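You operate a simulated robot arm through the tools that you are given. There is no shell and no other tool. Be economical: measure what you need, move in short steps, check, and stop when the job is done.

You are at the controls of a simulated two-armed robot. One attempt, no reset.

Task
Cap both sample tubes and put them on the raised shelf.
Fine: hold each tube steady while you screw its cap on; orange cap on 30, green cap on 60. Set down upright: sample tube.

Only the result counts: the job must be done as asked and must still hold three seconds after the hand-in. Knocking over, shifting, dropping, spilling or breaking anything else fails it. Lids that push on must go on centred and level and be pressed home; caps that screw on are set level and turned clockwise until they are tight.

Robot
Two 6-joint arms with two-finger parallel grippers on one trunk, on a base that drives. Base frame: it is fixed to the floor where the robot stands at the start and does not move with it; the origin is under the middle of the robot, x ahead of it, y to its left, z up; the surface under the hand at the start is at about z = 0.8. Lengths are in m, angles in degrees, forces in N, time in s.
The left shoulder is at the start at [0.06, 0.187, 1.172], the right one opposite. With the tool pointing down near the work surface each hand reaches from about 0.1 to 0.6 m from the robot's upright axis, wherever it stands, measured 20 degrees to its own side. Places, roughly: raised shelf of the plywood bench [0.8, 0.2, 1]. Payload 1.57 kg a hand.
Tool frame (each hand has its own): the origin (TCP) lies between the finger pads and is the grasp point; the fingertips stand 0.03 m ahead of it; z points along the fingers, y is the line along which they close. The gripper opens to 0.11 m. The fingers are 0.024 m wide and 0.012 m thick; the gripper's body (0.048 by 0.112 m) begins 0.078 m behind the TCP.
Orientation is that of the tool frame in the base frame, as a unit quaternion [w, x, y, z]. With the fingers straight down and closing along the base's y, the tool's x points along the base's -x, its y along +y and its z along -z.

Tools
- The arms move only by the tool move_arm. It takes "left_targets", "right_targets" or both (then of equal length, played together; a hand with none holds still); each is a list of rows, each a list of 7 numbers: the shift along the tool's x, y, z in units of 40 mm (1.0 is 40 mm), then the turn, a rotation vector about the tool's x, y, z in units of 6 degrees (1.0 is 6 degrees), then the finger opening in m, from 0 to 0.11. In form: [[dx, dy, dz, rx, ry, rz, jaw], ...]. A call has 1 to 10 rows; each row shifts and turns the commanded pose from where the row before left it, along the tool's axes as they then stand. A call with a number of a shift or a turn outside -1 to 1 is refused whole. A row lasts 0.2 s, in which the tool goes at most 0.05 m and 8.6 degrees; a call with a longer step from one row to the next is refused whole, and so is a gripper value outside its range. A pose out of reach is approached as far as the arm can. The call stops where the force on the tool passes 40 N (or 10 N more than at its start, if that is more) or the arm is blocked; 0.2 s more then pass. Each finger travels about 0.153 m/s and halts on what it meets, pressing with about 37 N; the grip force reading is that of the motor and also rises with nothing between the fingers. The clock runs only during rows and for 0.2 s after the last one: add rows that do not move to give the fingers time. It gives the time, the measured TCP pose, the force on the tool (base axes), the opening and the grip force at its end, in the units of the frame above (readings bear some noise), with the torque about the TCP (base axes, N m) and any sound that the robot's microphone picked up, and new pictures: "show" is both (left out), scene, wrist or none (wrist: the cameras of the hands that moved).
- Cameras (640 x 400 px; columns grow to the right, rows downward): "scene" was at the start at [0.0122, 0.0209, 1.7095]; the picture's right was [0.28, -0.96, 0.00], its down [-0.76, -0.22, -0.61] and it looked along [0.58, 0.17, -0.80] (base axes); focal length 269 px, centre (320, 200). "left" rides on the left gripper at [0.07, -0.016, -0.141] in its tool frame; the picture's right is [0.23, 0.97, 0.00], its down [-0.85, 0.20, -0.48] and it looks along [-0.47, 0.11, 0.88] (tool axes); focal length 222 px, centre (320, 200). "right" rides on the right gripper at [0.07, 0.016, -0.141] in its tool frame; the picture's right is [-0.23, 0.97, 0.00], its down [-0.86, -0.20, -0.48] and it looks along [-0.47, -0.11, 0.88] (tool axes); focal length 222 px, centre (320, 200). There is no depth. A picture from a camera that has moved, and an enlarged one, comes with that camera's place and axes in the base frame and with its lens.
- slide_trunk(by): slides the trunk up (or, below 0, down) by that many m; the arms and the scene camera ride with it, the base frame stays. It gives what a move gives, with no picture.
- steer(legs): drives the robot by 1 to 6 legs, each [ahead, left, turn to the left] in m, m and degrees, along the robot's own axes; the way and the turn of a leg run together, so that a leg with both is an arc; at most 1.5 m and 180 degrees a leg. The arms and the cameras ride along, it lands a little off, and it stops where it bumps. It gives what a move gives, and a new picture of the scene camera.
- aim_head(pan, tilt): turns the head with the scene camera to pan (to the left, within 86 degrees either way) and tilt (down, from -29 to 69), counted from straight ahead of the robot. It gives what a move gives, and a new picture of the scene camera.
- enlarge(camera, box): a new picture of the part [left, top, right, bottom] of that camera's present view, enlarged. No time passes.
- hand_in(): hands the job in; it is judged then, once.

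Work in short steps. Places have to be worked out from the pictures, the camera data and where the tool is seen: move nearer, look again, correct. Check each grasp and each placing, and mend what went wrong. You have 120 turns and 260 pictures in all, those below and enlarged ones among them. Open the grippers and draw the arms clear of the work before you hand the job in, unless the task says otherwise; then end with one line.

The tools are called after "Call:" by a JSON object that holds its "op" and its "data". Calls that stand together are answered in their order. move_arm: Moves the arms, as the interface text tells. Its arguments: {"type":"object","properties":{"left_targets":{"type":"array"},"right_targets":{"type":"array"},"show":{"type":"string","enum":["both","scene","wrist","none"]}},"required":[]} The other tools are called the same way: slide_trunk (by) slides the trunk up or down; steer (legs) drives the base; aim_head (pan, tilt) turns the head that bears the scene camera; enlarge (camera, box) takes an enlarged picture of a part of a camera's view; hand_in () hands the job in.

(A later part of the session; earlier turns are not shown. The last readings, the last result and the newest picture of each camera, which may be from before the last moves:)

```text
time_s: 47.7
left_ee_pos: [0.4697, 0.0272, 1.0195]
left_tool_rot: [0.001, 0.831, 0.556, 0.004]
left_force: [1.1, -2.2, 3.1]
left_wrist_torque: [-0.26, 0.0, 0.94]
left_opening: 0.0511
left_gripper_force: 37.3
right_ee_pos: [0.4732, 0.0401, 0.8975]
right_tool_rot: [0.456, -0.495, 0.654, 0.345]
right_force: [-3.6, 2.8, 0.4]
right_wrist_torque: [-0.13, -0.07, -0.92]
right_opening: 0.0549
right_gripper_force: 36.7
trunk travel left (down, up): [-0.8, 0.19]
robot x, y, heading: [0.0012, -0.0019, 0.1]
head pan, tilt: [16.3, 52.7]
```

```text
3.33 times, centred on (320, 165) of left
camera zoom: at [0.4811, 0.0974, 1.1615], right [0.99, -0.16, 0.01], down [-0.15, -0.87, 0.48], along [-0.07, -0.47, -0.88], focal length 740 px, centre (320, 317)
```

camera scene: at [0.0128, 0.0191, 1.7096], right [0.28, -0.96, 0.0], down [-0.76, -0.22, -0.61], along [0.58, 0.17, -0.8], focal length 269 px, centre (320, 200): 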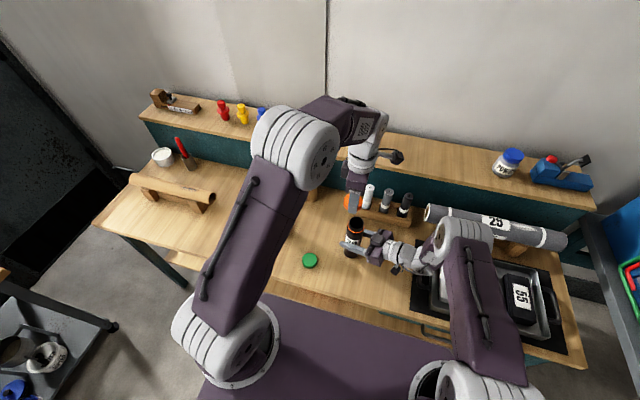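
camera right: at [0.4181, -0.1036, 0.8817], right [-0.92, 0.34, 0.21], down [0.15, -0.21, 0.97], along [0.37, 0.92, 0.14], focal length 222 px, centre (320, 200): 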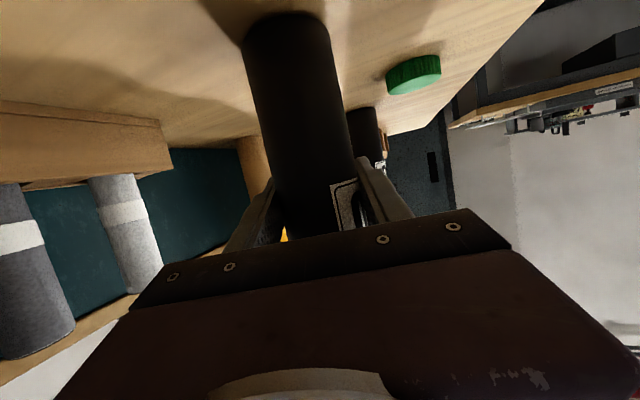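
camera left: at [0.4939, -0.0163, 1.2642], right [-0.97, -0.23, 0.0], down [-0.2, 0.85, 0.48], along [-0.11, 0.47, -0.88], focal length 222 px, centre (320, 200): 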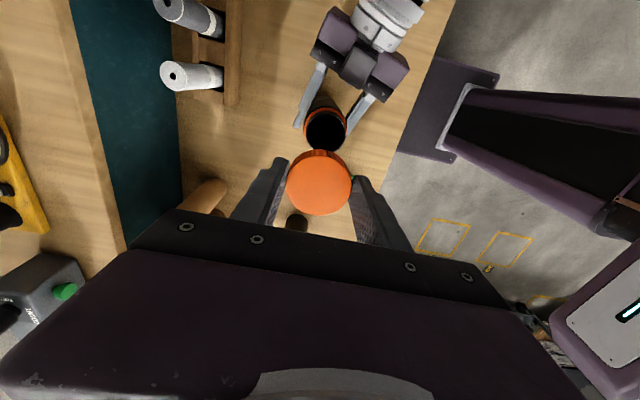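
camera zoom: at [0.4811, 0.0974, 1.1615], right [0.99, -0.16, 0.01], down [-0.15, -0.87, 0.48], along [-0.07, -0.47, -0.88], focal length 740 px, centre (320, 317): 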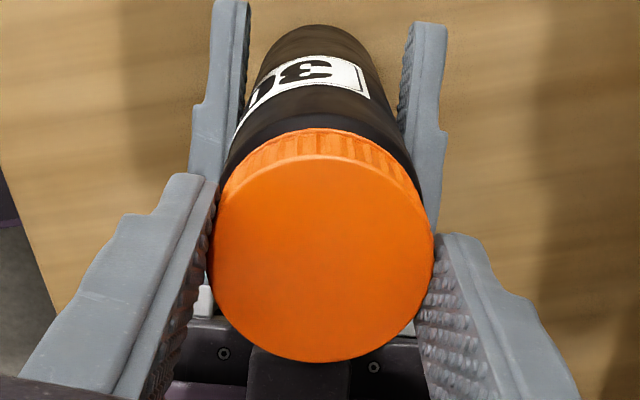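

Torque 0.94 N m and rising; 6° more, then I release the cap and lift off.

Call:
{"op": "move_arm", "data": {"left_targets": [[0, 0, 0, 0, 0, 0.5, 0.03], [0, 0, 0, 0, 0, 0.5, 0.03]], "show": "none"}}

Call:
{"op": "move_arm", "data": {"left_targets": [[0, 0, 0, 0, 0, 0, 0.055], [0, 0, 0, 0, 0, 0, 0.085], [0, 0, 0, 0, 0, 0, 0.085], [0, 0, -0.5, 0, 0, 0, 0.085], [0, 0, -1, 0, 0, 0, 0.085], [0, 0, -1, 0, 0, -1, 0.085], [0, 0, 0, 0, 0, -1, 0.085], [0, 0, 0, 0, 0, -1, 0.085], [0, 0, 0, 0, 0, -1, 0.085], [0, 0, 0, 0, 0, -1, 0.085]], "show": "none"}}

Call:
{"op": "enlarge", "data": {"camera": "scene", "box": [320, 190, 400, 270]}}

```text
time_s: 48.3
left_ee_pos: [0.4701, 0.0275, 1.0188]
left_tool_rot: [0.001, 0.861, 0.509, 0.002]
left_force: [2.5, -0.2, 2.5]
left_wrist_torque: [-0.17, -0.24, 0.46]
left_opening: 0.051
left_gripper_force: 37.1
right_ee_pos: [0.4737, 0.0411, 0.8973]
right_tool_rot: [0.456, -0.496, 0.653, 0.346]
right_force: [-1.7, -0.5, 1.5]
right_wrist_torque: [-0.15, -0.23, -0.47]
right_opening: 0.0547
right_gripper_force: 36.8
trunk travel left (down, up): [-0.8, 0.19]
robot x, y, heading: [-0.0037, -0.0012, 0.0]
head pan, tilt: [16.3, 52.7]
```

```text
time_s: 50.5
left_ee_pos: [0.4708, 0.0282, 1.118]
left_tool_rot: [0.001, 0.697, 0.717, 0.002]
left_force: [-0.3, 0.0, 0.5]
left_wrist_torque: [0.0, 0.0, 0.02]
left_opening: 0.085
left_gripper_force: 0.0
right_ee_pos: [0.4744, 0.0401, 0.8973]
right_tool_rot: [0.456, -0.494, 0.655, 0.345]
right_force: [1.1, -0.3, 0.4]
right_wrist_torque: [0.01, 0.04, 0.01]
right_opening: 0.0549
right_gripper_force: 37.1
trunk travel left (down, up): [-0.8, 0.19]
robot x, y, heading: [0.0004, 0.0004, 0.0]
head pan, tilt: [16.3, 52.7]
```

```text
5.00 times, centred on (360, 230) of scene
camera zoom: at [0.0123, 0.0205, 1.7095], right [0.28, -0.96, 0.0], down [-0.76, -0.22, -0.61], along [0.58, 0.17, -0.8], focal length 1346 px, centre (120, 50)
```

zoom: 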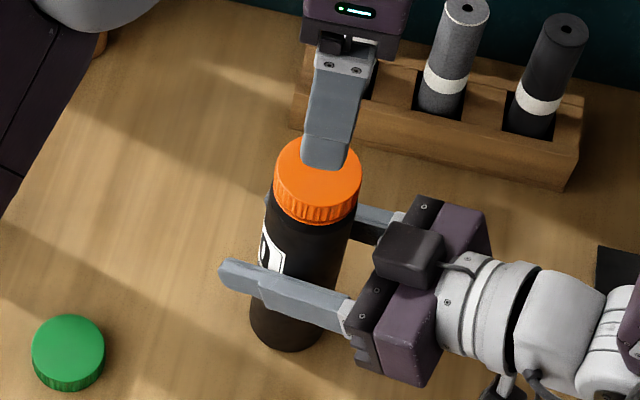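

Torque levelled off as the tube began slipping in the grip, so the cap is tight. Now the shelf: I raise the head view to look at it.

Call:
{"op": "aim_head", "data": {"pan": 0, "tilt": 38}}

```text
time_s: 51.3
left_ee_pos: [0.4717, 0.0266, 1.1185]
left_tool_rot: [0.001, 0.699, 0.715, 0.002]
left_force: [0.0, 0.6, -0.8]
left_wrist_torque: [0.0, 0.0, 0.0]
left_opening: 0.0852
left_gripper_force: 0.0
right_ee_pos: [0.4742, 0.0404, 0.8976]
right_tool_rot: [0.457, -0.494, 0.654, 0.345]
right_force: [0.4, -0.4, 0.0]
right_wrist_torque: [0.0, 0.04, 0.01]
right_opening: 0.0548
right_gripper_force: 37.3
trunk travel left (down, up): [-0.8, 0.19]
robot x, y, heading: [-0.0, 0.0045, -0.1]
head pan, tilt: [0.0, 38.0]
camera scene: at [0.0272, -0.0004, 1.7303], right [0.0, -1.0, 0.0], down [-0.62, 0.0, -0.79], along [0.79, 0.0, -0.62], focal length 269 px, centre (320, 200)
```

scene: 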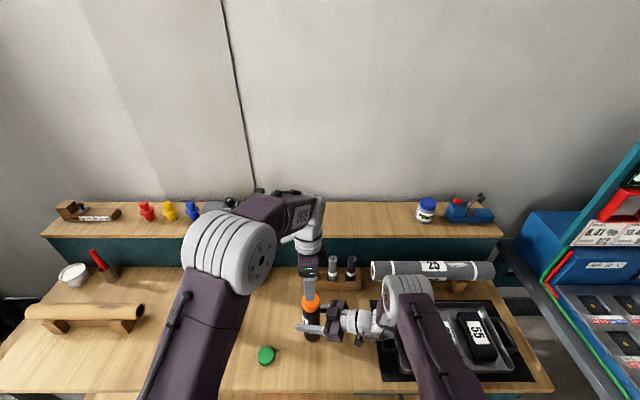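

Call:
{"op": "enlarge", "data": {"camera": "scene", "box": [300, 180, 460, 280]}}

Call:
{"op": "enlarge", "data": {"camera": "right", "box": [0, 0, 640, 400]}}

```text
4.00 times, centred on (380, 230) of scene
camera zoom: at [0.0272, -0.0004, 1.7303], right [0.0, -1.0, 0.0], down [-0.62, 0.0, -0.79], along [0.79, 0.0, -0.62], focal length 1077 px, centre (80, 80)
```

zoom: 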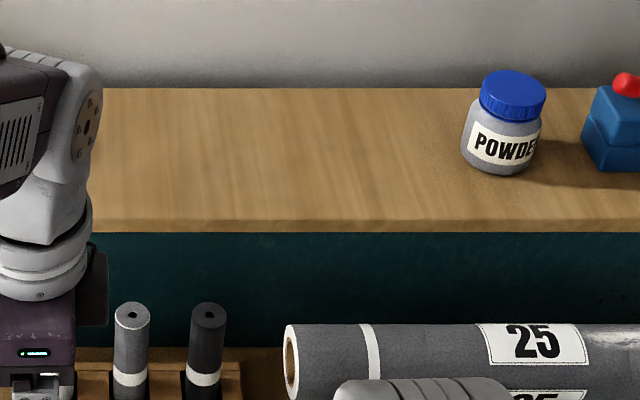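

```text
1.00 times, centred on (320, 200) of right (not enlarged: the box is as wide or as high as the picture)
camera zoom: at [0.4162, -0.105, 0.8807], right [-0.92, 0.34, 0.21], down [0.15, -0.2, 0.97], along [0.37, 0.92, 0.13], focal length 222 px, centre (320, 200)
```

zoom: 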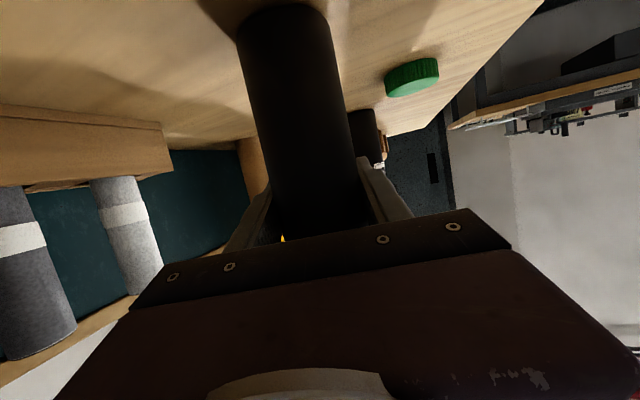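

Shelf top is at z≈1.0, x from 0.745 to 0.947, free between y≈−0.3 and 0.05. I move the left hand away and lift tube 30 straight up.

Call:
{"op": "move_arm", "data": {"left_targets": [[0, 0, -0.9, 0, 0, 0, 0.085], [0.6, 0, -0.6, 0, 0, 0, 0.085], [0.9, 0, -0.2, 0, 0, 0, 0.085], [0.9, 0, -0.2, 0, 0, 0, 0.085], [0.9, 0, -0.2, 0, 0, 0, 0.085], [0.9, 0, -0.2, 0, 0, 0, 0.085], [0.9, 0, -0.2, 0, 0, 0, 0.085], [0.9, 0, -0.2, 0, 0, 0, 0.085], [0.9, 0, -0.2, 0, 0, 0, 0.085], [0.9, 0, -0.2, 0, 0, 0, 0.085]], "right_targets": [[0, 0, 0, 0, 0, 0, 0.03], [0, 0, 0, 0, 0, 0, 0.03], [-0.35, 0, -0.13, 0, 0, 0, 0.03], [-0.7, 0, -0.26, 0, 0, 0, 0.03], [-0.7, 0, -0.26, 0, 0, 0, 0.03], [-0.7, 0, -0.26, 0, 0, 0, 0.03], [-0.7, 0, -0.26, 0, 0, 0, 0.03], [-0.7, 0, -0.26, 0, 0, 0, 0.03], [-0.7, 0, -0.26, 0, 0, 0, 0.03], [-0.7, 0, -0.26, 0, 0, 0, 0.03]], "show": "scene"}}

```text
time_s: 53.5
left_ee_pos: [0.4619, 0.3422, 1.2435]
left_tool_rot: [0.002, 0.698, 0.716, 0.002]
left_force: [0.3, 0.2, -0.5]
left_wrist_torque: [-0.05, -0.02, -0.03]
left_opening: 0.0851
left_gripper_force: 0.0
right_ee_pos: [0.4734, 0.0404, 1.122]
right_tool_rot: [0.456, -0.495, 0.654, 0.345]
right_force: [-0.1, -0.6, -0.5]
right_wrist_torque: [0.02, -0.06, -0.02]
right_opening: 0.0548
right_gripper_force: 37.3
trunk travel left (down, up): [-0.8, 0.19]
robot x, y, heading: [-0.002, 0.0001, -0.2]
head pan, tilt: [0.0, 38.0]
camera scene: at [0.0262, 0.0018, 1.7303], right [0.0, -1.0, 0.0], down [-0.62, 0.0, -0.79], along [0.79, 0.0, -0.62], focal length 269 px, centre (320, 200)
```

scene: 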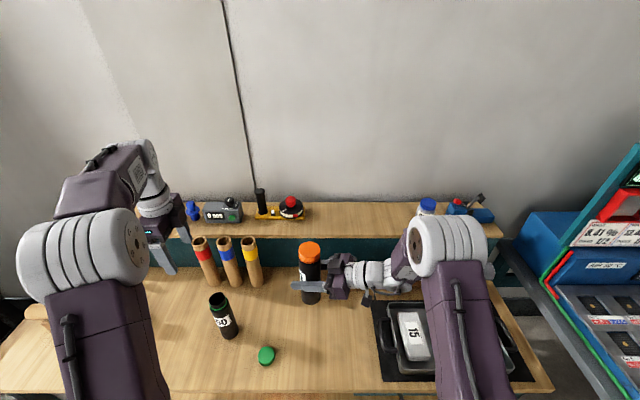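

Tube 30 is lifted cleanly. I swing the right hand's yaw to about 15° while carrying the tube toward the shelf.

Call:
{"op": "move_arm", "data": {"right_targets": [[0.002, -0.453, -0.06, 0.939, 0, 0.343, 0.03], [-0.0145, -0.456, -0.016, 0.939, 0, 0.343, 0.03], [-0.031, -0.455, 0.029, 0.939, 0, 0.343, 0.03], [-0.047, -0.4485, 0.074, 0.939, 0, 0.343, 0.03], [-0.063, -0.437, 0.117, 0.939, 0, 0.343, 0.03], [-0.078, -0.421, 0.16, 0.939, 0, 0.343, 0.03], [-0.093, -0.4, 0.2, 0.939, 0, 0.343, 0.03], [-0.107, -0.375, 0.238, 0.939, 0, 0.343, 0.03], [-0.12, -0.3455, 0.274, 0.939, 0, 0.343, 0.03], [-0.132, -0.312, 0.306, 0.939, 0, 0.343, 0.03]], "show": "scene"}}

```text
time_s: 55.7
left_ee_pos: [0.4619, 0.3391, 1.244]
left_tool_rot: [0.002, 0.697, 0.717, 0.003]
left_force: [-1.9, 0.2, 0.7]
left_wrist_torque: [0.0, 0.0, -0.04]
left_opening: 0.0851
left_gripper_force: 0.1
right_ee_pos: [0.6371, -0.0471, 1.1314]
right_tool_rot: [0.559, -0.148, 0.808, 0.109]
right_force: [0.0, 0.0, -1.0]
right_wrist_torque: [0.01, -0.01, -0.02]
right_opening: 0.0548
right_gripper_force: 37.1
right hand out of reach, approached as far as the arm can: row 9, 10
trunk travel left (down, up): [-0.8, 0.19]
robot x, y, heading: [-0.001, -0.0006, 0.1]
head pan, tilt: [0.0, 38.0]
camera scene: at [0.0278, -0.0016, 1.7303], right [0.0, -1.0, 0.0], down [-0.62, 0.0, -0.79], along [0.79, 0.0, -0.62], focal length 269 px, centre (320, 200)
```

scene: 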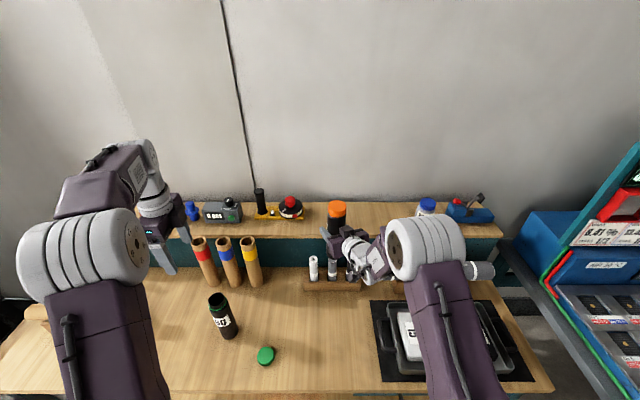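

Slightly off the commanded spot; I continue forward to the shelf place keeping this orientation and watch for reach.

Call:
{"op": "move_arm", "data": {"right_targets": [[-0.237, -0.432, 0.5625, 0, 0, 0, 0.03], [-0.237, -0.432, 0.5625, 0, 0, 0, 0.03], [-0.237, -0.432, 0.5625, 0, 0, 0, 0.03]], "show": "scene"}}

```text
time_s: 56.5
left_ee_pos: [0.4612, 0.3396, 1.2441]
left_tool_rot: [0.001, 0.697, 0.717, 0.002]
left_force: [0.7, -0.4, -0.4]
left_wrist_torque: [-0.01, -0.02, 0.0]
left_opening: 0.0849
left_gripper_force: 0.1
right_ee_pos: [0.7248, -0.0685, 1.1349]
right_tool_rot: [0.56, -0.149, 0.808, 0.109]
right_force: [-0.4, -1.2, -1.2]
right_wrist_torque: [0.02, -0.04, 0.01]
right_opening: 0.0549
right_gripper_force: 36.8
trunk travel left (down, up): [-0.8, 0.19]
robot x, y, heading: [0.001, -0.0, -0.4]
head pan, tilt: [0.0, 38.0]
camera scene: at [0.0283, -0.0004, 1.7303], right [0.0, -1.0, 0.0], down [-0.62, 0.0, -0.79], along [0.79, 0.0, -0.62], focal length 269 px, centre (320, 200)
```

scene: 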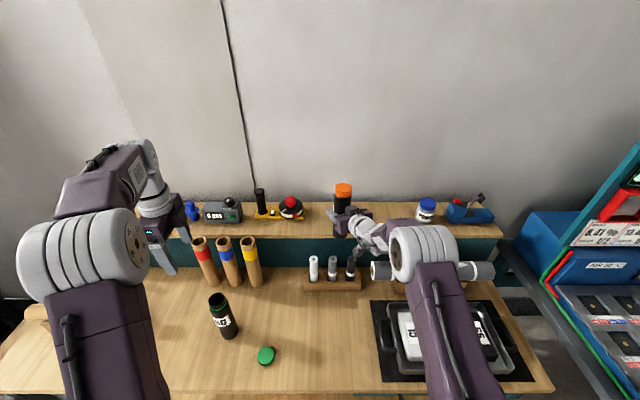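

Good, in reach. Continue the second half to over the shelf.

Call:
{"op": "move_arm", "data": {"right_targets": [[-0.237, -0.432, 0.5625, 0, 0, 0, 0.03], [-0.237, -0.432, 0.5625, 0, 0, 0, 0.03], [-0.237, -0.432, 0.5625, 0, 0, 0, 0.03], [0, 0, 0, 0, 0, 0, 0.03]], "show": "none"}}

Call:
{"op": "enlarge", "data": {"camera": "scene", "box": [280, 160, 440, 260]}}

Call:
{"op": "enlarge", "data": {"camera": "right", "box": [0, 0, 640, 400]}}

```text
time_s: 57.5
left_ee_pos: [0.4612, 0.3393, 1.2442]
left_tool_rot: [0.002, 0.698, 0.716, 0.002]
left_force: [0.5, 0.1, 0.4]
left_wrist_torque: [0.02, -0.02, -0.01]
left_opening: 0.0849
left_gripper_force: 0.0
right_ee_pos: [0.8065, -0.0856, 1.1379]
right_tool_rot: [0.56, -0.151, 0.807, 0.113]
right_force: [-0.3, 0.7, -1.2]
right_wrist_torque: [0.05, -0.02, 0.02]
right_opening: 0.0547
right_gripper_force: 37.1
right hand out of reach, approached as far as the arm can: row 3
trunk travel left (down, up): [-0.8, 0.19]
robot x, y, heading: [-0.0008, -0.0009, -0.4]
head pan, tilt: [0.0, 38.0]
```

```text
4.00 times, centred on (360, 210) of scene
camera zoom: at [0.027, -0.0002, 1.7303], right [0.0, -1.0, 0.0], down [-0.62, 0.0, -0.79], along [0.79, 0.0, -0.62], focal length 1077 px, centre (160, 160)
```

zoom: 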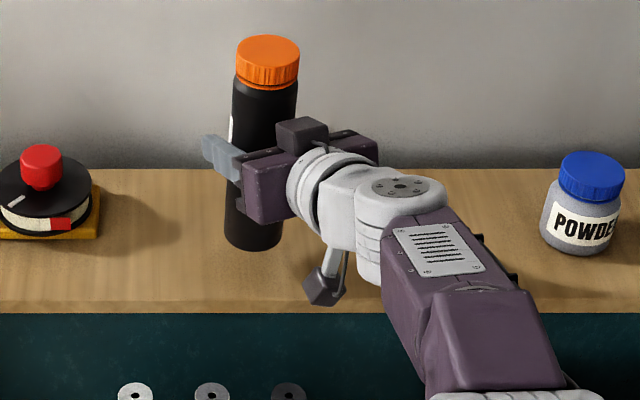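

```text
1.00 times, centred on (320, 200) of right (not enlarged: the box is as wide or as high as the picture)
camera zoom: at [0.6545, -0.1272, 1.1217], right [-0.29, 0.93, 0.23], down [-0.06, -0.25, 0.97], along [0.96, 0.26, 0.13], focal length 222 px, centre (320, 200)
```

zoom: 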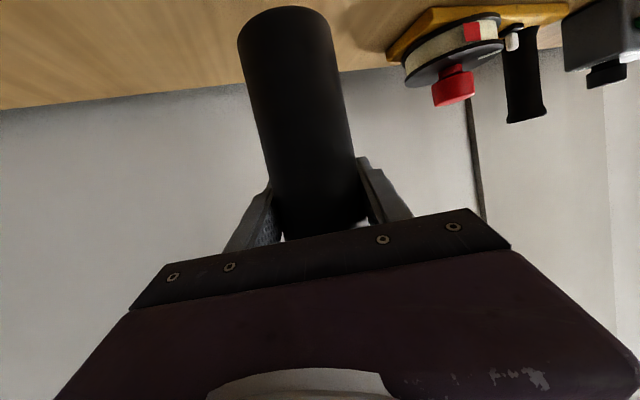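

Tube 30 hangs upright over the clear shelf. I lower about 35 mm.

Call:
{"op": "move_arm", "data": {"right_targets": [[0.28, 0, 0.105, 0, 0, 0, 0.03], [0.28, 0, 0.105, 0, 0, 0, 0.03], [0.2, 0, 0.075, 0, 0, 0, 0.03], [0.07, 0, 0.026, 0, 0, 0, 0.03], [0.05, 0, 0.019, 0, 0, 0, 0.03], [0, 0, 0, 0, 0, 0, 0.03]], "show": "none"}}

Call:
{"op": "enlarge", "data": {"camera": "scene", "box": [300, 170, 400, 240]}}

Call:
{"op": "enlarge", "data": {"camera": "right", "box": [160, 0, 480, 200]}}

```text
time_s: 58.9
left_ee_pos: [0.4608, 0.3388, 1.2436]
left_tool_rot: [0.001, 0.698, 0.716, 0.003]
left_force: [-0.2, -0.7, 0.4]
left_wrist_torque: [-0.01, -0.03, 0.0]
left_opening: 0.0849
left_gripper_force: 0.0
right_ee_pos: [0.8061, -0.085, 1.1011]
right_tool_rot: [0.56, -0.149, 0.808, 0.11]
right_force: [1.3, 0.0, -1.4]
right_wrist_torque: [-0.02, -0.02, 0.03]
right_opening: 0.0548
right_gripper_force: 36.3
trunk travel left (down, up): [-0.8, 0.19]
robot x, y, heading: [0.0018, -0.0022, -0.1]
head pan, tilt: [0.0, 38.0]
```

```text
5.71 times, centred on (350, 205) of scene
camera zoom: at [0.0276, -0.0003, 1.7303], right [0.0, -1.0, 0.0], down [-0.62, 0.0, -0.79], along [0.79, 0.0, -0.62], focal length 1538 px, centre (149, 171)
```

zoom: 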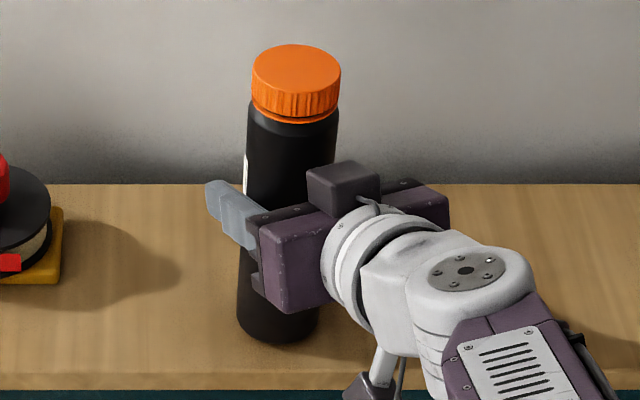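

```text
2.00 times, centred on (320, 100) of right
camera zoom: at [0.6541, -0.1251, 1.0845], right [-0.28, 0.93, 0.22], down [-0.06, -0.25, 0.97], along [0.96, 0.26, 0.13], focal length 444 px, centre (320, 400)
```

zoom: 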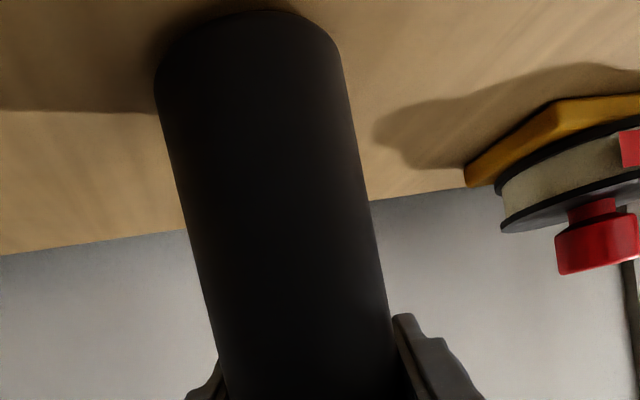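

Just above the shelf. Creep down until the shelf takes the weight.

Call:
{"op": "move_arm", "data": {"right_targets": [[0.04, 0, 0.015, 0, 0, 0, 0.03], [0.03, 0, 0.011, 0, 0, 0, 0.03], [0.03, 0, 0.011, 0, 0, 0, 0.03], [0, 0, 0, 0, 0, 0, 0.03]], "show": "none"}}

```text
time_s: 59.9
left_ee_pos: [0.4608, 0.3397, 1.2435]
left_tool_rot: [0.001, 0.698, 0.716, 0.001]
left_force: [0.1, -0.4, 0.3]
left_wrist_torque: [-0.04, 0.0, 0.04]
left_opening: 0.085
left_gripper_force: 0.0
right_ee_pos: [0.8038, -0.0842, 1.0998]
right_tool_rot: [0.561, -0.149, 0.807, 0.109]
right_force: [2.5, -0.8, 5.1]
right_wrist_torque: [-0.12, -0.29, 0.06]
right_opening: 0.0551
right_gripper_force: 37.2
trunk travel left (down, up): [-0.8, 0.19]
robot x, y, heading: [0.0002, 0.0017, -0.2]
head pan, tilt: [0.0, 38.0]
```

Contact felt (5 N). Open gently and back straight out along the fingers.

Call:
{"op": "move_arm", "data": {"right_targets": [[0, 0, 0, 0, 0, 0, 0.055], [0, 0, 0, 0, 0, 0, 0.058], [0, 0, 0, 0, 0, 0, 0.065], [0, 0, 0, 0, 0, 0, 0.08], [0, 0, 0, 0, 0, 0, 0.08], [0, 0, -0.4, 0, 0, 0, 0.08], [0, 0, -0.7, 0, 0, 0, 0.08], [0, 0, -0.9, 0, 0, 0, 0.08], [0, 0, -0.9, 0, 0, 0, 0.08]], "show": "scene"}}

Call:
{"op": "enlarge", "data": {"camera": "scene", "box": [300, 160, 400, 240]}}

```text
time_s: 61.9
left_ee_pos: [0.4598, 0.3389, 1.2442]
left_tool_rot: [0.0, 0.698, 0.716, 0.002]
left_force: [-0.9, -0.2, 0.4]
left_wrist_torque: [-0.01, 0.02, -0.01]
left_opening: 0.0851
left_gripper_force: 0.1
right_ee_pos: [0.7045, -0.1269, 1.1393]
right_tool_rot: [0.561, -0.15, 0.807, 0.11]
right_force: [-0.1, -0.6, -0.1]
right_wrist_torque: [-0.02, 0.0, -0.04]
right_opening: 0.0798
right_gripper_force: 0.2
right hand out of reach, approached as far as the arm can: row 6
trunk travel left (down, up): [-0.8, 0.19]
robot x, y, heading: [0.0032, -0.0041, -0.0]
head pan, tilt: [0.0, 38.0]
camera scene: at [0.0256, -0.0007, 1.7303], right [0.0, -1.0, 0.0], down [-0.61, 0.0, -0.79], along [0.79, 0.0, -0.61], focal length 269 px, centre (320, 200)
```

scene: 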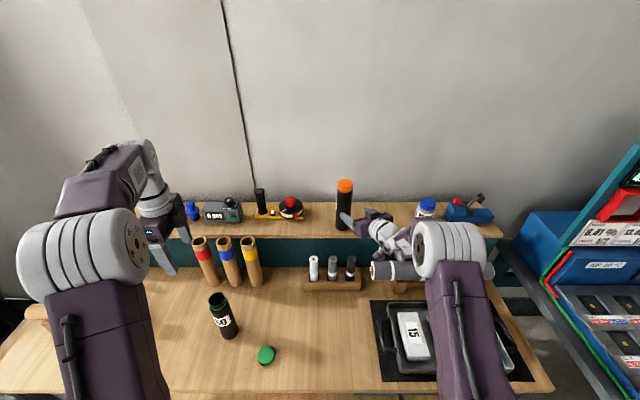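

```text
5.00 times, centred on (350, 200) of scene
camera zoom: at [0.0256, -0.0007, 1.7303], right [0.0, -1.0, 0.0], down [-0.61, 0.0, -0.79], along [0.79, 0.0, -0.61], focal length 1346 px, centre (170, 200)
```

zoom: 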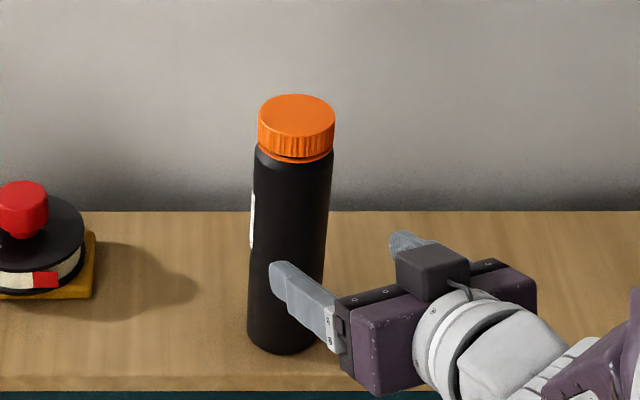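

Tube 30 stands upright on the shelf. I retract the right hand and begin unwinding the left wrist.

Call:
{"op": "move_arm", "data": {"left_targets": [[0, 0, 0, 0, 0, -1, 0.11], [0, 0, 0, 0, 0, -1, 0.11], [0, 0, 0, 0, 0, -1, 0.11], [0, 0, 0, 0, 0, -1, 0.11], [0, 0, 0, 0, 0, -1, 0.11], [0, 0, 0, 0, 0, -1, 0.11], [0, 0, 0, 0, 0, -1, 0.11], [0, 0, 0, 0, 0, -1, 0.11], [0, 0, 0, 0, 0, -1, 0.11], [0, 0, 0, 0, 0, -1, 0.11]], "right_targets": [[-0.126, 0.195, -0.786, 0, 0, 0, 0.08], [-0.126, 0.195, -0.786, 0, 0, 0, 0.08], [-0.126, 0.195, -0.786, 0, 0, 0, 0.08], [-0.126, 0.195, -0.786, 0, 0, 0, 0.08], [-0.126, 0.195, -0.786, 0, 0, 0, 0.11], [-0.126, 0.195, -0.786, 0, 0, 0, 0.11], [-0.126, 0.195, -0.786, 0, 0, 0, 0.11], [0, 0, 0, -0.937, 0, -0.35, 0.11], [0, 0, 0, -0.937, 0, -0.35, 0.11], [0, 0, 0, -0.937, 0, -0.35, 0.11]], "show": "none"}}

Call:
{"op": "move_arm", "data": {"left_targets": [[0, 0, 0, 0, 0, -1, 0.11], [0, 0, 0, 0, 0, -1, 0.11], [0, 0, 0, 0, 0, -1, 0.11], [0, 0, 0, 0, 0, -1, 0.11], [0, 0, 0, 0, 0, -1, 0.11], [0, 0, 0, 0, 0, -1, 0.11], [0, 0, 0, 0, 0, -1, 0.11], [0, 0, 0, 0, 0, -1, 0.11], [0, 0, 0, 0, 0, -1, 0.11], [0, 0, 0, 0, 0, -1, 0.11]], "right_targets": [[0, 0, 0, -0.937, 0, -0.35, 0.11], [0, 0, 0, -0.937, 0, -0.35, 0.11], [0, 0, 0, -0.937, 0, -0.35, 0.11], [0, 0, 0, -0.937, 0, -0.35, 0.11], [0, 0, 0, -0.937, 0, -0.35, 0.11], [0, 0, 0, -0.937, 0, -0.35, 0.11], [0, 0, 0, 0, 0, 0, 0.11], [0, 0, 0, 0, 0, 0, 0.11], [0, 0, 0, 0, 0, 0, 0.11], [0, 0, 0, 0, 0, 0, 0.11]], "show": "scene"}}

```text
time_s: 64.1
left_ee_pos: [0.4611, 0.3394, 1.2439]
left_tool_rot: [0.002, 0.245, 0.969, 0.002]
left_force: [-0.2, 0.1, 0.3]
left_wrist_torque: [0.01, 0.02, 0.0]
left_opening: 0.1101
left_gripper_force: 0.0
right_ee_pos: [0.5037, -0.1447, 1.2469]
right_tool_rot: [0.536, -0.274, 0.774, 0.196]
right_force: [0.5, 0.5, 0.6]
right_wrist_torque: [-0.01, 0.01, 0.02]
right_opening: 0.1101
right_gripper_force: 0.0
trunk travel left (down, up): [-0.8, 0.19]
robot x, y, heading: [0.0002, 0.0036, 0.2]
head pan, tilt: [0.0, 38.0]
```

```text
time_s: 66.3
left_ee_pos: [0.4611, 0.3397, 1.2432]
left_tool_rot: [0.003, -0.272, 0.962, 0.001]
left_force: [0.7, 0.4, 1.2]
left_wrist_torque: [0.0, -0.01, 0.01]
left_opening: 0.1101
left_gripper_force: 0.1
right_ee_pos: [0.5043, -0.144, 1.2472]
right_tool_rot: [0.453, -0.499, 0.649, 0.352]
right_force: [0.5, -0.5, 0.3]
right_wrist_torque: [0.0, -0.01, -0.02]
right_opening: 0.1101
right_gripper_force: 0.0
trunk travel left (down, up): [-0.8, 0.19]
robot x, y, heading: [-0.0041, -0.0025, -0.0]
head pan, tilt: [0.0, 38.0]
camera scene: at [0.027, -0.0003, 1.7303], right [0.0, -1.0, 0.0], down [-0.62, 0.0, -0.79], along [0.79, 0.0, -0.62], focal length 269 px, centre (320, 200)
```

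scene: 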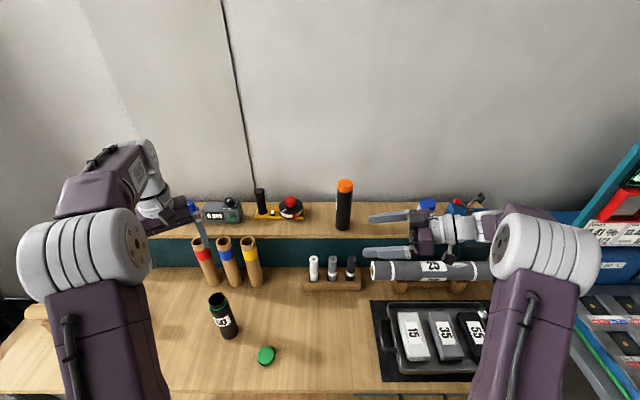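

Continue unwinding the left wrist to its start angle, descending slightly.

Call:
{"op": "move_arm", "data": {"left_targets": [[0, 0, 0.2, 0, 0, -1, 0.11], [0, 0, 0.2, 0, 0, -1, 0.11], [0, 0, 0.2, 0, 0, -1, 0.11], [0, 0, 0.2, 0, 0, -1, 0.11], [0, 0, 0.2, 0, 0, -1, 0.11], [0, 0, 0.2, 0, 0, -1, 0.11], [0, 0, 0.2, 0, 0, -1, 0.11], [0, 0, 0.2, 0, 0, -1, 0.11], [0, 0, 0.2, 0, 0, -1, 0.11], [0, 0, 0.2, 0, 0, -0.8, 0.11]], "show": "none"}}

Call:
{"op": "move_arm", "data": {"left_targets": [[0.6, 0.23, 0, 0, 0, 0, 0.11], [0.6, 0.23, 0, 0, 0, 0, 0.11], [0.6, 0.23, 0, 0, 0, 0, 0.11], [0.6, 0.23, 0.2, 0, 0, 0, 0.11], [0.6, 0.23, 0.6, 0, 0, 0, 0.11], [0.6, 0.23, 0.7, 0, 0, 0, 0.11], [0.55, 0.23, 0.7, 0, 0, 0, 0.11], [0, 0, 0.9, 0, 0, 0, 0.11], [0, 0, 0.9, 0, 0, 0, 0.11], [0, 0, 0.9, 0, 0, 0, 0.11]], "show": "wrist"}}

```text
time_s: 68.5
left_ee_pos: [0.4626, 0.3383, 1.1626]
left_tool_rot: [-0.002, 0.71, -0.705, 0.002]
left_force: [-0.2, 0.1, -0.6]
left_wrist_torque: [-0.02, 0.0, 0.01]
left_opening: 0.1098
left_gripper_force: 0.0
right_ee_pos: [0.5035, -0.1459, 1.2484]
right_tool_rot: [0.452, -0.5, 0.649, 0.352]
right_force: [0.3, -0.1, 0.2]
right_wrist_torque: [0.0, 0.0, 0.0]
right_opening: 0.11
right_gripper_force: 0.0
trunk travel left (down, up): [-0.8, 0.19]
robot x, y, heading: [-0.0009, -0.0002, -0.0]
head pan, tilt: [0.0, 38.0]
```

```text
time_s: 70.7
left_ee_pos: [0.3991, 0.1735, 0.9655]
left_tool_rot: [-0.002, 0.709, -0.705, 0.002]
left_force: [0.6, -1.1, -0.4]
left_wrist_torque: [0.04, -0.03, -0.01]
left_opening: 0.1099
left_gripper_force: 0.0
right_ee_pos: [0.504, -0.1453, 1.2467]
right_tool_rot: [0.453, -0.499, 0.65, 0.352]
right_force: [1.3, -0.1, -0.5]
right_wrist_torque: [0.03, -0.01, -0.01]
right_opening: 0.1099
right_gripper_force: 0.0
trunk travel left (down, up): [-0.8, 0.19]
robot x, y, heading: [-0.0005, 0.0001, -0.1]
head pan, tilt: [0.0, 38.0]
camera left: at [0.4152, 0.1034, 1.1079], right [-0.97, -0.23, -0.01], down [-0.21, 0.85, 0.48], along [-0.11, 0.47, -0.88], focal length 222 px, centre (320, 200)
```

left: 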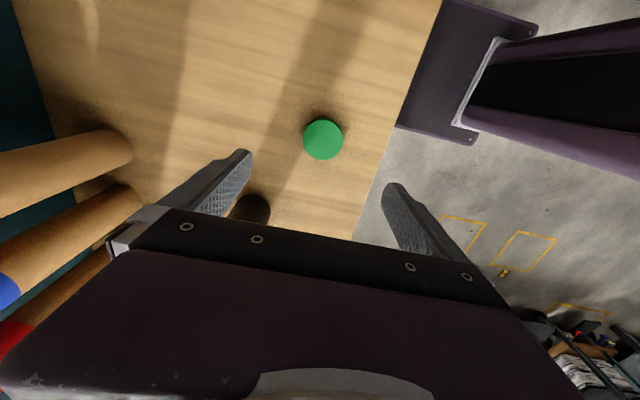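

Cap is about 4 mm off in x; correct, descend and grip the green cap.

Call:
{"op": "move_arm", "data": {"left_targets": [[0.01, 0.09, 0.6, 0, 0, 0, 0.11], [0, 0, 0.7, 0, 0, 0, 0.11], [0, 0, 0.7, 0, 0, 0, 0.11], [0, 0, 0.6, 0, 0, 0, 0.11], [0, 0, 0.4, 0, 0, 0, 0.11], [0, 0, 0.25, 0, 0, 0, 0.11], [0, 0, 0, 0, 0, 0, 0.08], [0, 0, 0, 0, 0, 0, 0.06], [0, 0, 0, 0, 0, 0, 0.04], [0, 0, 0, 0, 0, 0, 0.03]], "show": "none"}}

Call:
{"op": "enlarge", "data": {"camera": "left", "box": [240, 80, 400, 230]}}

```text
time_s: 72.9
left_ee_pos: [0.3952, 0.1728, 0.8376]
left_tool_rot: [-0.002, 0.709, -0.705, 0.001]
left_force: [-0.3, 0.2, -0.3]
left_wrist_torque: [-0.02, -0.01, -0.04]
left_opening: 0.0516
left_gripper_force: 37.3
right_ee_pos: [0.5049, -0.1446, 1.2474]
right_tool_rot: [0.452, -0.499, 0.65, 0.352]
right_force: [-0.7, 0.2, -0.4]
right_wrist_torque: [0.02, 0.01, 0.01]
right_opening: 0.1102
right_gripper_force: 0.1
trunk travel left (down, up): [-0.8, 0.19]
robot x, y, heading: [-0.0031, -0.0021, 0.1]
head pan, tilt: [0.0, 38.0]
```

```text
2.67 times, centred on (320, 155) of left
camera zoom: at [0.4115, 0.102, 0.9788], right [-0.97, -0.23, -0.01], down [-0.21, 0.85, 0.48], along [-0.11, 0.47, -0.88], focal length 592 px, centre (320, 320)
```

zoom: 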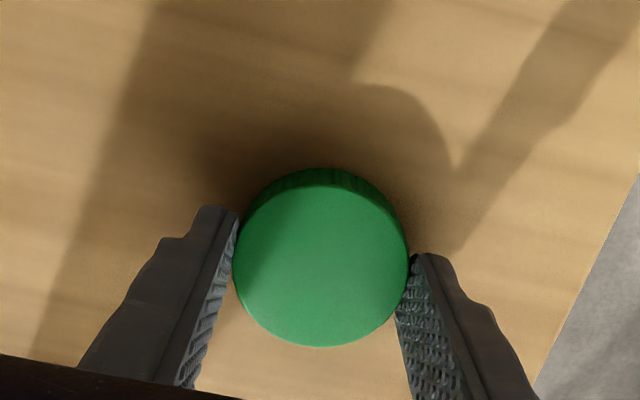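

Green cap gripped. Lift it to a safe height, then drive 0.26 m to the left.

Call:
{"op": "move_arm", "data": {"left_targets": [[0, 0, -0.9, 0, 0, 0, 0.03], [0, 0, -0.9, 0, 0, 0, 0.03], [0, 0, -0.9, 0, 0, 0, 0.03], [0, 0, -0.9, 0, 0, 0, 0.03], [0, 0, -0.9, 0, 0, 0, 0.03], [0, 0, -0.9, 0, 0, 0, 0.03], [0, 0, -0.9, 0, 0, 0, 0.03], [0, 0, -0.9, 0, 0, 0, 0.03], [0, 0, -0.9, 0, 0, 0, 0.03]], "show": "none"}}

Call:
{"op": "steer", "data": {"legs": [[0, 0.26, 0]]}}

```text
time_s: 74.9
left_ee_pos: [0.3938, 0.1743, 1.1616]
left_tool_rot: [-0.002, 0.709, -0.705, 0.002]
left_force: [-0.1, 0.0, -0.5]
left_wrist_torque: [-0.02, -0.05, 0.03]
left_opening: 0.0516
left_gripper_force: 37.2
right_ee_pos: [0.5046, -0.1459, 1.2476]
right_tool_rot: [0.453, -0.5, 0.649, 0.352]
right_force: [-0.2, 0.0, 0.2]
right_wrist_torque: [-0.01, -0.05, -0.02]
right_opening: 0.11
right_gripper_force: 0.0
trunk travel left (down, up): [-0.8, 0.19]
robot x, y, heading: [-0.0032, 0.001, 0.1]
head pan, tilt: [0.0, 38.0]
```

```text
time_s: 76.8
left_ee_pos: [0.3926, 0.4388, 1.1612]
left_tool_rot: [-0.003, 0.71, -0.704, 0.002]
left_force: [0.6, 0.3, 0.2]
left_wrist_torque: [0.0, 0.03, 0.02]
left_opening: 0.0518
left_gripper_force: 37.4
right_ee_pos: [0.5042, 0.1211, 1.2472]
right_tool_rot: [0.451, -0.502, 0.647, 0.355]
right_force: [0.4, 0.0, -0.8]
right_wrist_torque: [0.02, 0.0, 0.01]
right_opening: 0.1102
right_gripper_force: 0.1
trunk travel left (down, up): [-0.8, 0.19]
robot x, y, heading: [0.0034, 0.2643, 0.2]
head pan, tilt: [0.0, 38.0]
camera scene: at [0.0266, 0.2621, 1.7303], right [0.01, -1.0, 0.0], down [-0.62, 0.0, -0.79], along [0.79, 0.01, -0.62], focal length 269 px, centre (320, 200)
```

scene: 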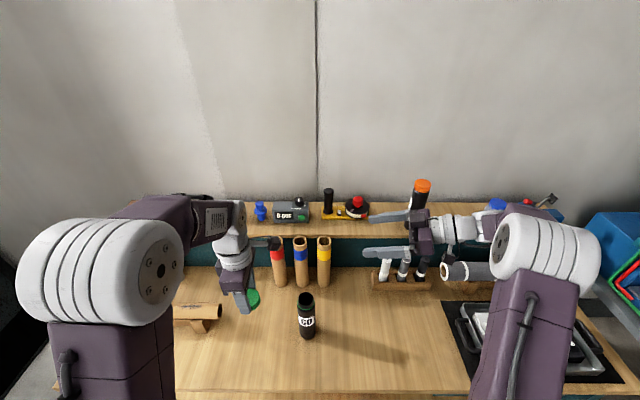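

Arrived at y≈0.264. I enlarge tube 60 for its position and tilt the head down for the work ahead.

Call:
{"op": "aim_head", "data": {"pan": 8, "tilt": 52}}

Call:
{"op": "enlarge", "data": {"camera": "scene", "box": [260, 170, 380, 270]}}

```text
time_s: 77.5
left_ee_pos: [0.3938, 0.4402, 1.1607]
left_tool_rot: [-0.002, 0.71, -0.704, 0.001]
left_force: [0.8, 0.5, 0.6]
left_wrist_torque: [0.0, 0.02, 0.02]
left_opening: 0.0518
left_gripper_force: 37.1
right_ee_pos: [0.5046, 0.1233, 1.2473]
right_tool_rot: [0.452, -0.501, 0.648, 0.354]
right_force: [0.0, 0.7, 0.0]
right_wrist_torque: [0.01, -0.01, 0.01]
right_opening: 0.11
right_gripper_force: 0.1
trunk travel left (down, up): [-0.8, 0.19]
robot x, y, heading: [-0.0011, 0.2628, 0.5]
head pan, tilt: [8.0, 52.0]
camera scene: at [0.0146, 0.2757, 1.7106], right [0.14, -0.99, 0.0], down [-0.78, -0.11, -0.62], along [0.61, 0.09, -0.79], focal length 269 px, centre (320, 200)
```

scene: 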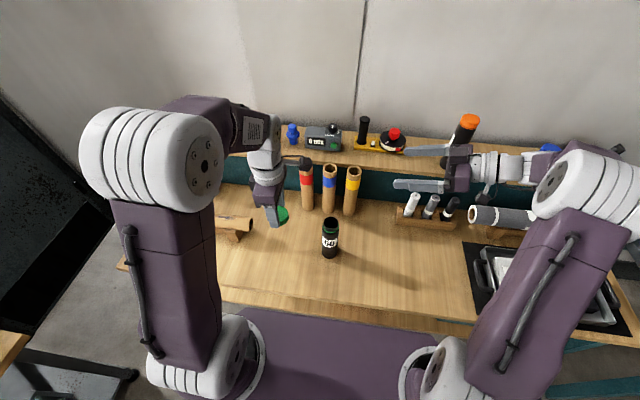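

```text
4.00 times, centred on (320, 220) of scene
camera zoom: at [0.0146, 0.2757, 1.7106], right [0.14, -0.99, 0.0], down [-0.78, -0.11, -0.62], along [0.61, 0.09, -0.79], focal length 1077 px, centre (320, 120)
```

zoom: 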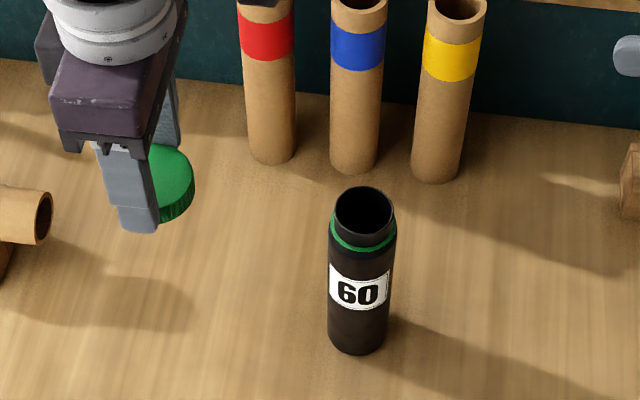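

Tube 60 is at about (0.476, 0.308). I bring the right hand down to its pre-grasp beside it.

Call:
{"op": "move_arm", "data": {"right_targets": [[0.83, 0.22, 0.5, 0, 0, 0, 0.11], [0.83, 0.22, 0.5, 0, 0, 0, 0.11], [0.83, 0.22, 0.5, 0, 0, 0, 0.11], [0.83, 0.22, 0.5, 0, 0, 0, 0.11], [0.83, 0.22, 0.5, 0, 0, 0, 0.11], [0.83, 0.22, 0.5, 0, 0, 0, 0.11], [0.83, 0.22, 0.5, 0, 0, 0, 0.11], [0.83, 0.22, 0.5, 0, 0, 0, 0.11]], "show": "both"}}

```text
time_s: 79.3
left_ee_pos: [0.3934, 0.4396, 1.161]
left_tool_rot: [-0.003, 0.71, -0.704, 0.001]
left_force: [0.3, -0.9, 0.3]
left_wrist_torque: [0.02, -0.01, -0.01]
left_opening: 0.0519
left_gripper_force: 36.9
right_ee_pos: [0.4514, 0.198, 0.9428]
right_tool_rot: [0.451, -0.502, 0.647, 0.356]
right_force: [0.3, 0.0, 0.2]
right_wrist_torque: [0.01, 0.03, -0.01]
right_opening: 0.1098
right_gripper_force: 0.0
trunk travel left (down, up): [-0.8, 0.19]
robot x, y, heading: [0.0024, 0.2651, 0.5]
head pan, tilt: [8.0, 52.0]
camera scene: at [0.0151, 0.2747, 1.7106], right [0.14, -0.99, 0.0], down [-0.78, -0.11, -0.62], along [0.61, 0.09, -0.79], focal length 269 px, centre (320, 200)
camera right: at [0.3971, 0.0511, 0.9242], right [-0.92, 0.31, 0.22], down [0.16, -0.2, 0.97], along [0.35, 0.93, 0.14], focal length 222 px, centre (320, 200)
```

scene: 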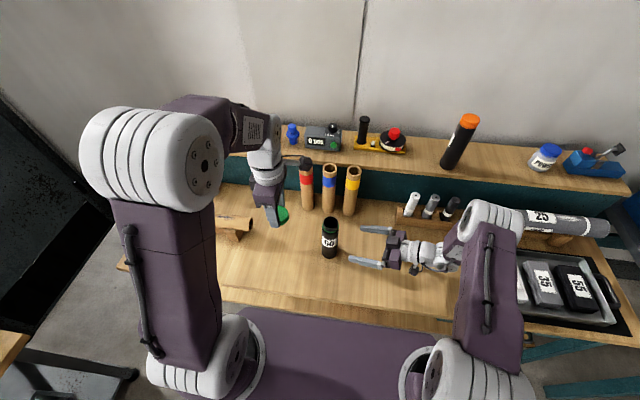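
right: 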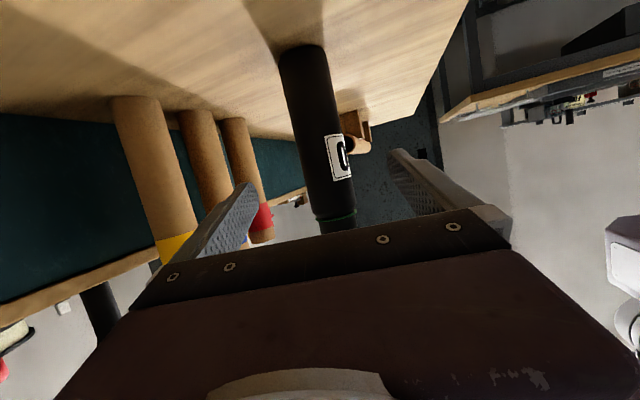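

Aligned with tube 60. Advance 120 mm and close on it gently.

Call:
{"op": "move_arm", "data": {"right_targets": [[0.008, 0.015, 0.6, 0, 0, 0, 0.11], [0.008, 0.015, 0.6, 0, 0, 0, 0.11], [0.008, 0.015, 0.6, 0, 0, 0, 0.11], [0.008, 0.015, 0.6, 0, 0, 0, 0.11], [0.008, 0.015, 0.6, 0, 0, 0, 0.09], [0, 0, 0, 0, 0, 0, 0.07], [0, 0, 0, 0, 0, 0, 0.06], [0, 0, 0, 0, 0, 0, 0.05], [0, 0, 0, 0, 0, 0, 0.04], [0, 0, 0, 0, 0, 0, 0.03]], "show": "none"}}

Call:
{"op": "enlarge", "data": {"camera": "scene", "box": [260, 170, 380, 270]}}

```text
time_s: 81.5
left_ee_pos: [0.3925, 0.4402, 1.1603]
left_tool_rot: [-0.002, 0.711, -0.703, 0.001]
left_force: [0.0, 0.7, -0.3]
left_wrist_torque: [0.04, -0.01, 0.0]
left_opening: 0.0521
left_gripper_force: 37.0
right_ee_pos: [0.4747, 0.3083, 0.9004]
right_tool_rot: [0.451, -0.502, 0.647, 0.354]
right_force: [0.5, 0.2, 0.3]
right_wrist_torque: [-0.02, -0.09, 0.0]
right_opening: 0.0551
right_gripper_force: 37.0
trunk travel left (down, up): [-0.8, 0.19]
robot x, y, heading: [0.0004, 0.2627, 0.6]
head pan, tilt: [8.0, 52.0]
```

```text
4.00 times, centred on (320, 220) of scene
camera zoom: at [0.0146, 0.2748, 1.7105], right [0.14, -0.99, 0.0], down [-0.78, -0.11, -0.62], along [0.61, 0.09, -0.79], focal length 1077 px, centre (320, 120)
```

zoom: 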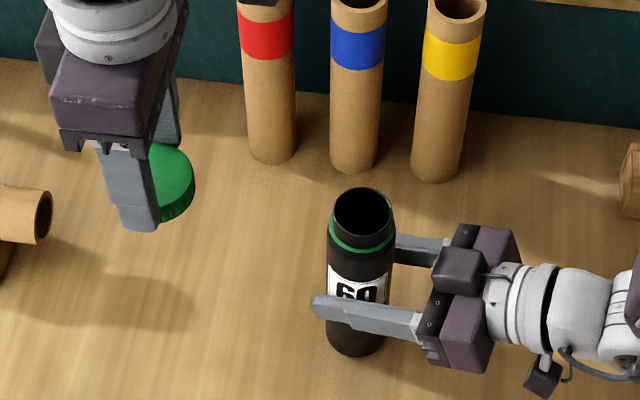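

Tube 60 gripped. Carry the green cap over it.

Call:
{"op": "move_arm", "data": {"left_targets": [[0.66, -0.41, 0.1, 0, 0, 0, 0.03], [0.66, -0.41, 0.2, 0, 0, 0, 0.03], [0.66, -0.41, 0.2, 0, 0, 0, 0.03], [0.66, -0.41, 0.3, 0, 0, 0, 0.03], [0.66, -0.41, 0.3, 0, 0, 0, 0.03], [0, 0, 0.3, 0, 0, 0, 0.03], [0, 0, 0.3, 0, 0, 0, 0.03], [0, 0, 0, 0, 0, 0, 0.03]], "show": "none"}}

Call:
{"op": "enlarge", "data": {"camera": "left", "box": [240, 70, 400, 230]}}

Call:
{"op": "enlarge", "data": {"camera": "scene", "box": [305, 200, 365, 250]}}

```text
time_s: 83.3
left_ee_pos: [0.4768, 0.3092, 1.0944]
left_tool_rot: [-0.003, 0.711, -0.703, 0.001]
left_force: [0.0, -0.3, 0.3]
left_wrist_torque: [0.01, 0.0, 0.02]
left_opening: 0.0515
left_gripper_force: 37.0
right_ee_pos: [0.4749, 0.3083, 0.8996]
right_tool_rot: [0.451, -0.501, 0.648, 0.353]
right_force: [1.7, 0.6, 0.7]
right_wrist_torque: [-0.02, -0.11, 0.0]
right_opening: 0.0548
right_gripper_force: 37.0
trunk travel left (down, up): [-0.8, 0.19]
robot x, y, heading: [-0.0033, 0.263, 0.2]
head pan, tilt: [8.0, 52.0]
```

```text
2.50 times, centred on (320, 150) of left
camera zoom: at [0.4933, 0.2397, 1.236], right [-0.97, -0.24, -0.01], down [-0.21, 0.85, 0.48], along [-0.11, 0.47, -0.88], focal length 555 px, centre (320, 325)
```

zoom: 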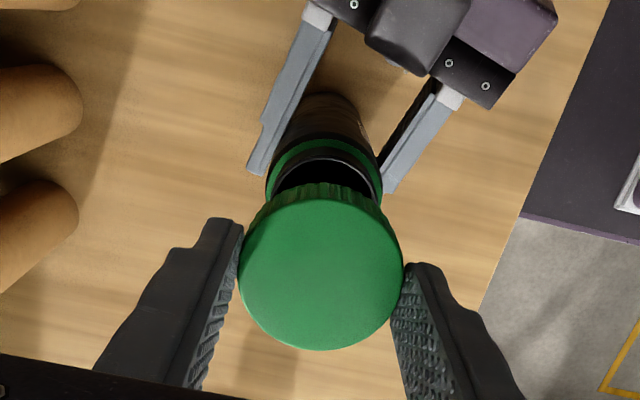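

```text
8.00 times, centred on (335, 225) of scene
camera zoom: at [0.0144, 0.2748, 1.7105], right [0.14, -0.99, 0.0], down [-0.78, -0.11, -0.62], along [0.61, 0.09, -0.79], focal length 2153 px, centre (200, 0)
```

zoom: 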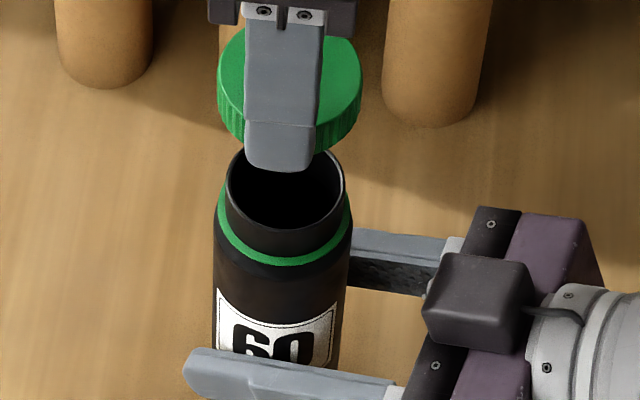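

Offset about (−1.5, −0.7) mm. Correct and descend to just above the rim.

Call:
{"op": "move_arm", "data": {"left_targets": [[0.0175, 0.037, 0, 0, 0, 0, 0.03], [0, 0, 0.4, 0, 0, 0, 0.03], [0, 0, 0.4, 0, 0, 0, 0.03], [0, 0, 0.2, 0, 0, 0, 0.03], [0, 0, 0, 0, 0, 0, 0.03]], "show": "none"}}

Call:
{"op": "enlarge", "data": {"camera": "left", "box": [270, 100, 370, 200]}}

Call:
{"op": "enlarge", "data": {"camera": "scene", "box": [305, 200, 365, 250]}}

```text
time_s: 84.5
left_ee_pos: [0.4746, 0.3088, 1.0521]
left_tool_rot: [-0.002, 0.711, -0.704, 0.001]
left_force: [0.8, 0.5, -0.2]
left_wrist_torque: [-0.02, 0.0, 0.02]
left_opening: 0.0518
left_gripper_force: 36.5
right_ee_pos: [0.475, 0.3078, 0.8988]
right_tool_rot: [0.452, -0.501, 0.647, 0.354]
right_force: [0.0, -1.3, 1.3]
right_wrist_torque: [-0.06, -0.06, 0.01]
right_opening: 0.0549
right_gripper_force: 37.1
trunk travel left (down, up): [-0.8, 0.19]
robot x, y, heading: [0.0001, 0.2645, 0.6]
head pan, tilt: [8.0, 52.0]
```

```text
4.00 times, centred on (320, 150) of left
camera zoom: at [0.4921, 0.2381, 1.1943], right [-0.97, -0.24, -0.01], down [-0.21, 0.85, 0.48], along [-0.11, 0.47, -0.88], focal length 888 px, centre (320, 400)
```

zoom: 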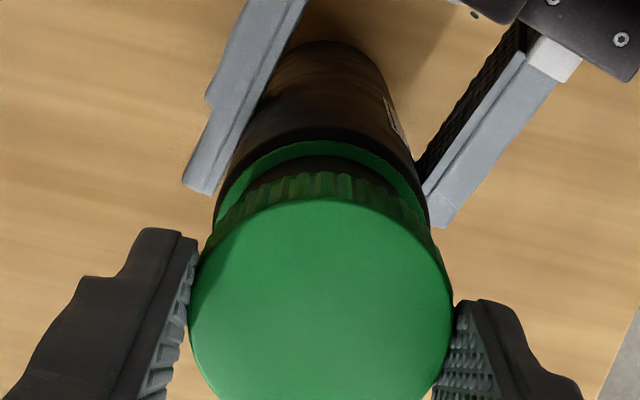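

```text
8.00 times, centred on (335, 225) of scene
camera zoom: at [0.0142, 0.2746, 1.7105], right [0.14, -0.99, 0.0], down [-0.78, -0.11, -0.62], along [0.61, 0.09, -0.79], focal length 2153 px, centre (200, 0)
```

zoom: 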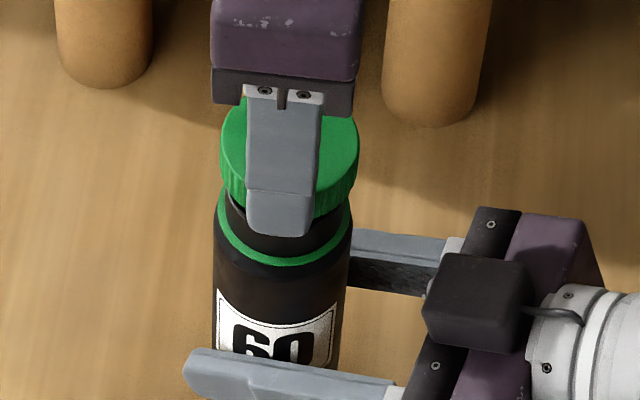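

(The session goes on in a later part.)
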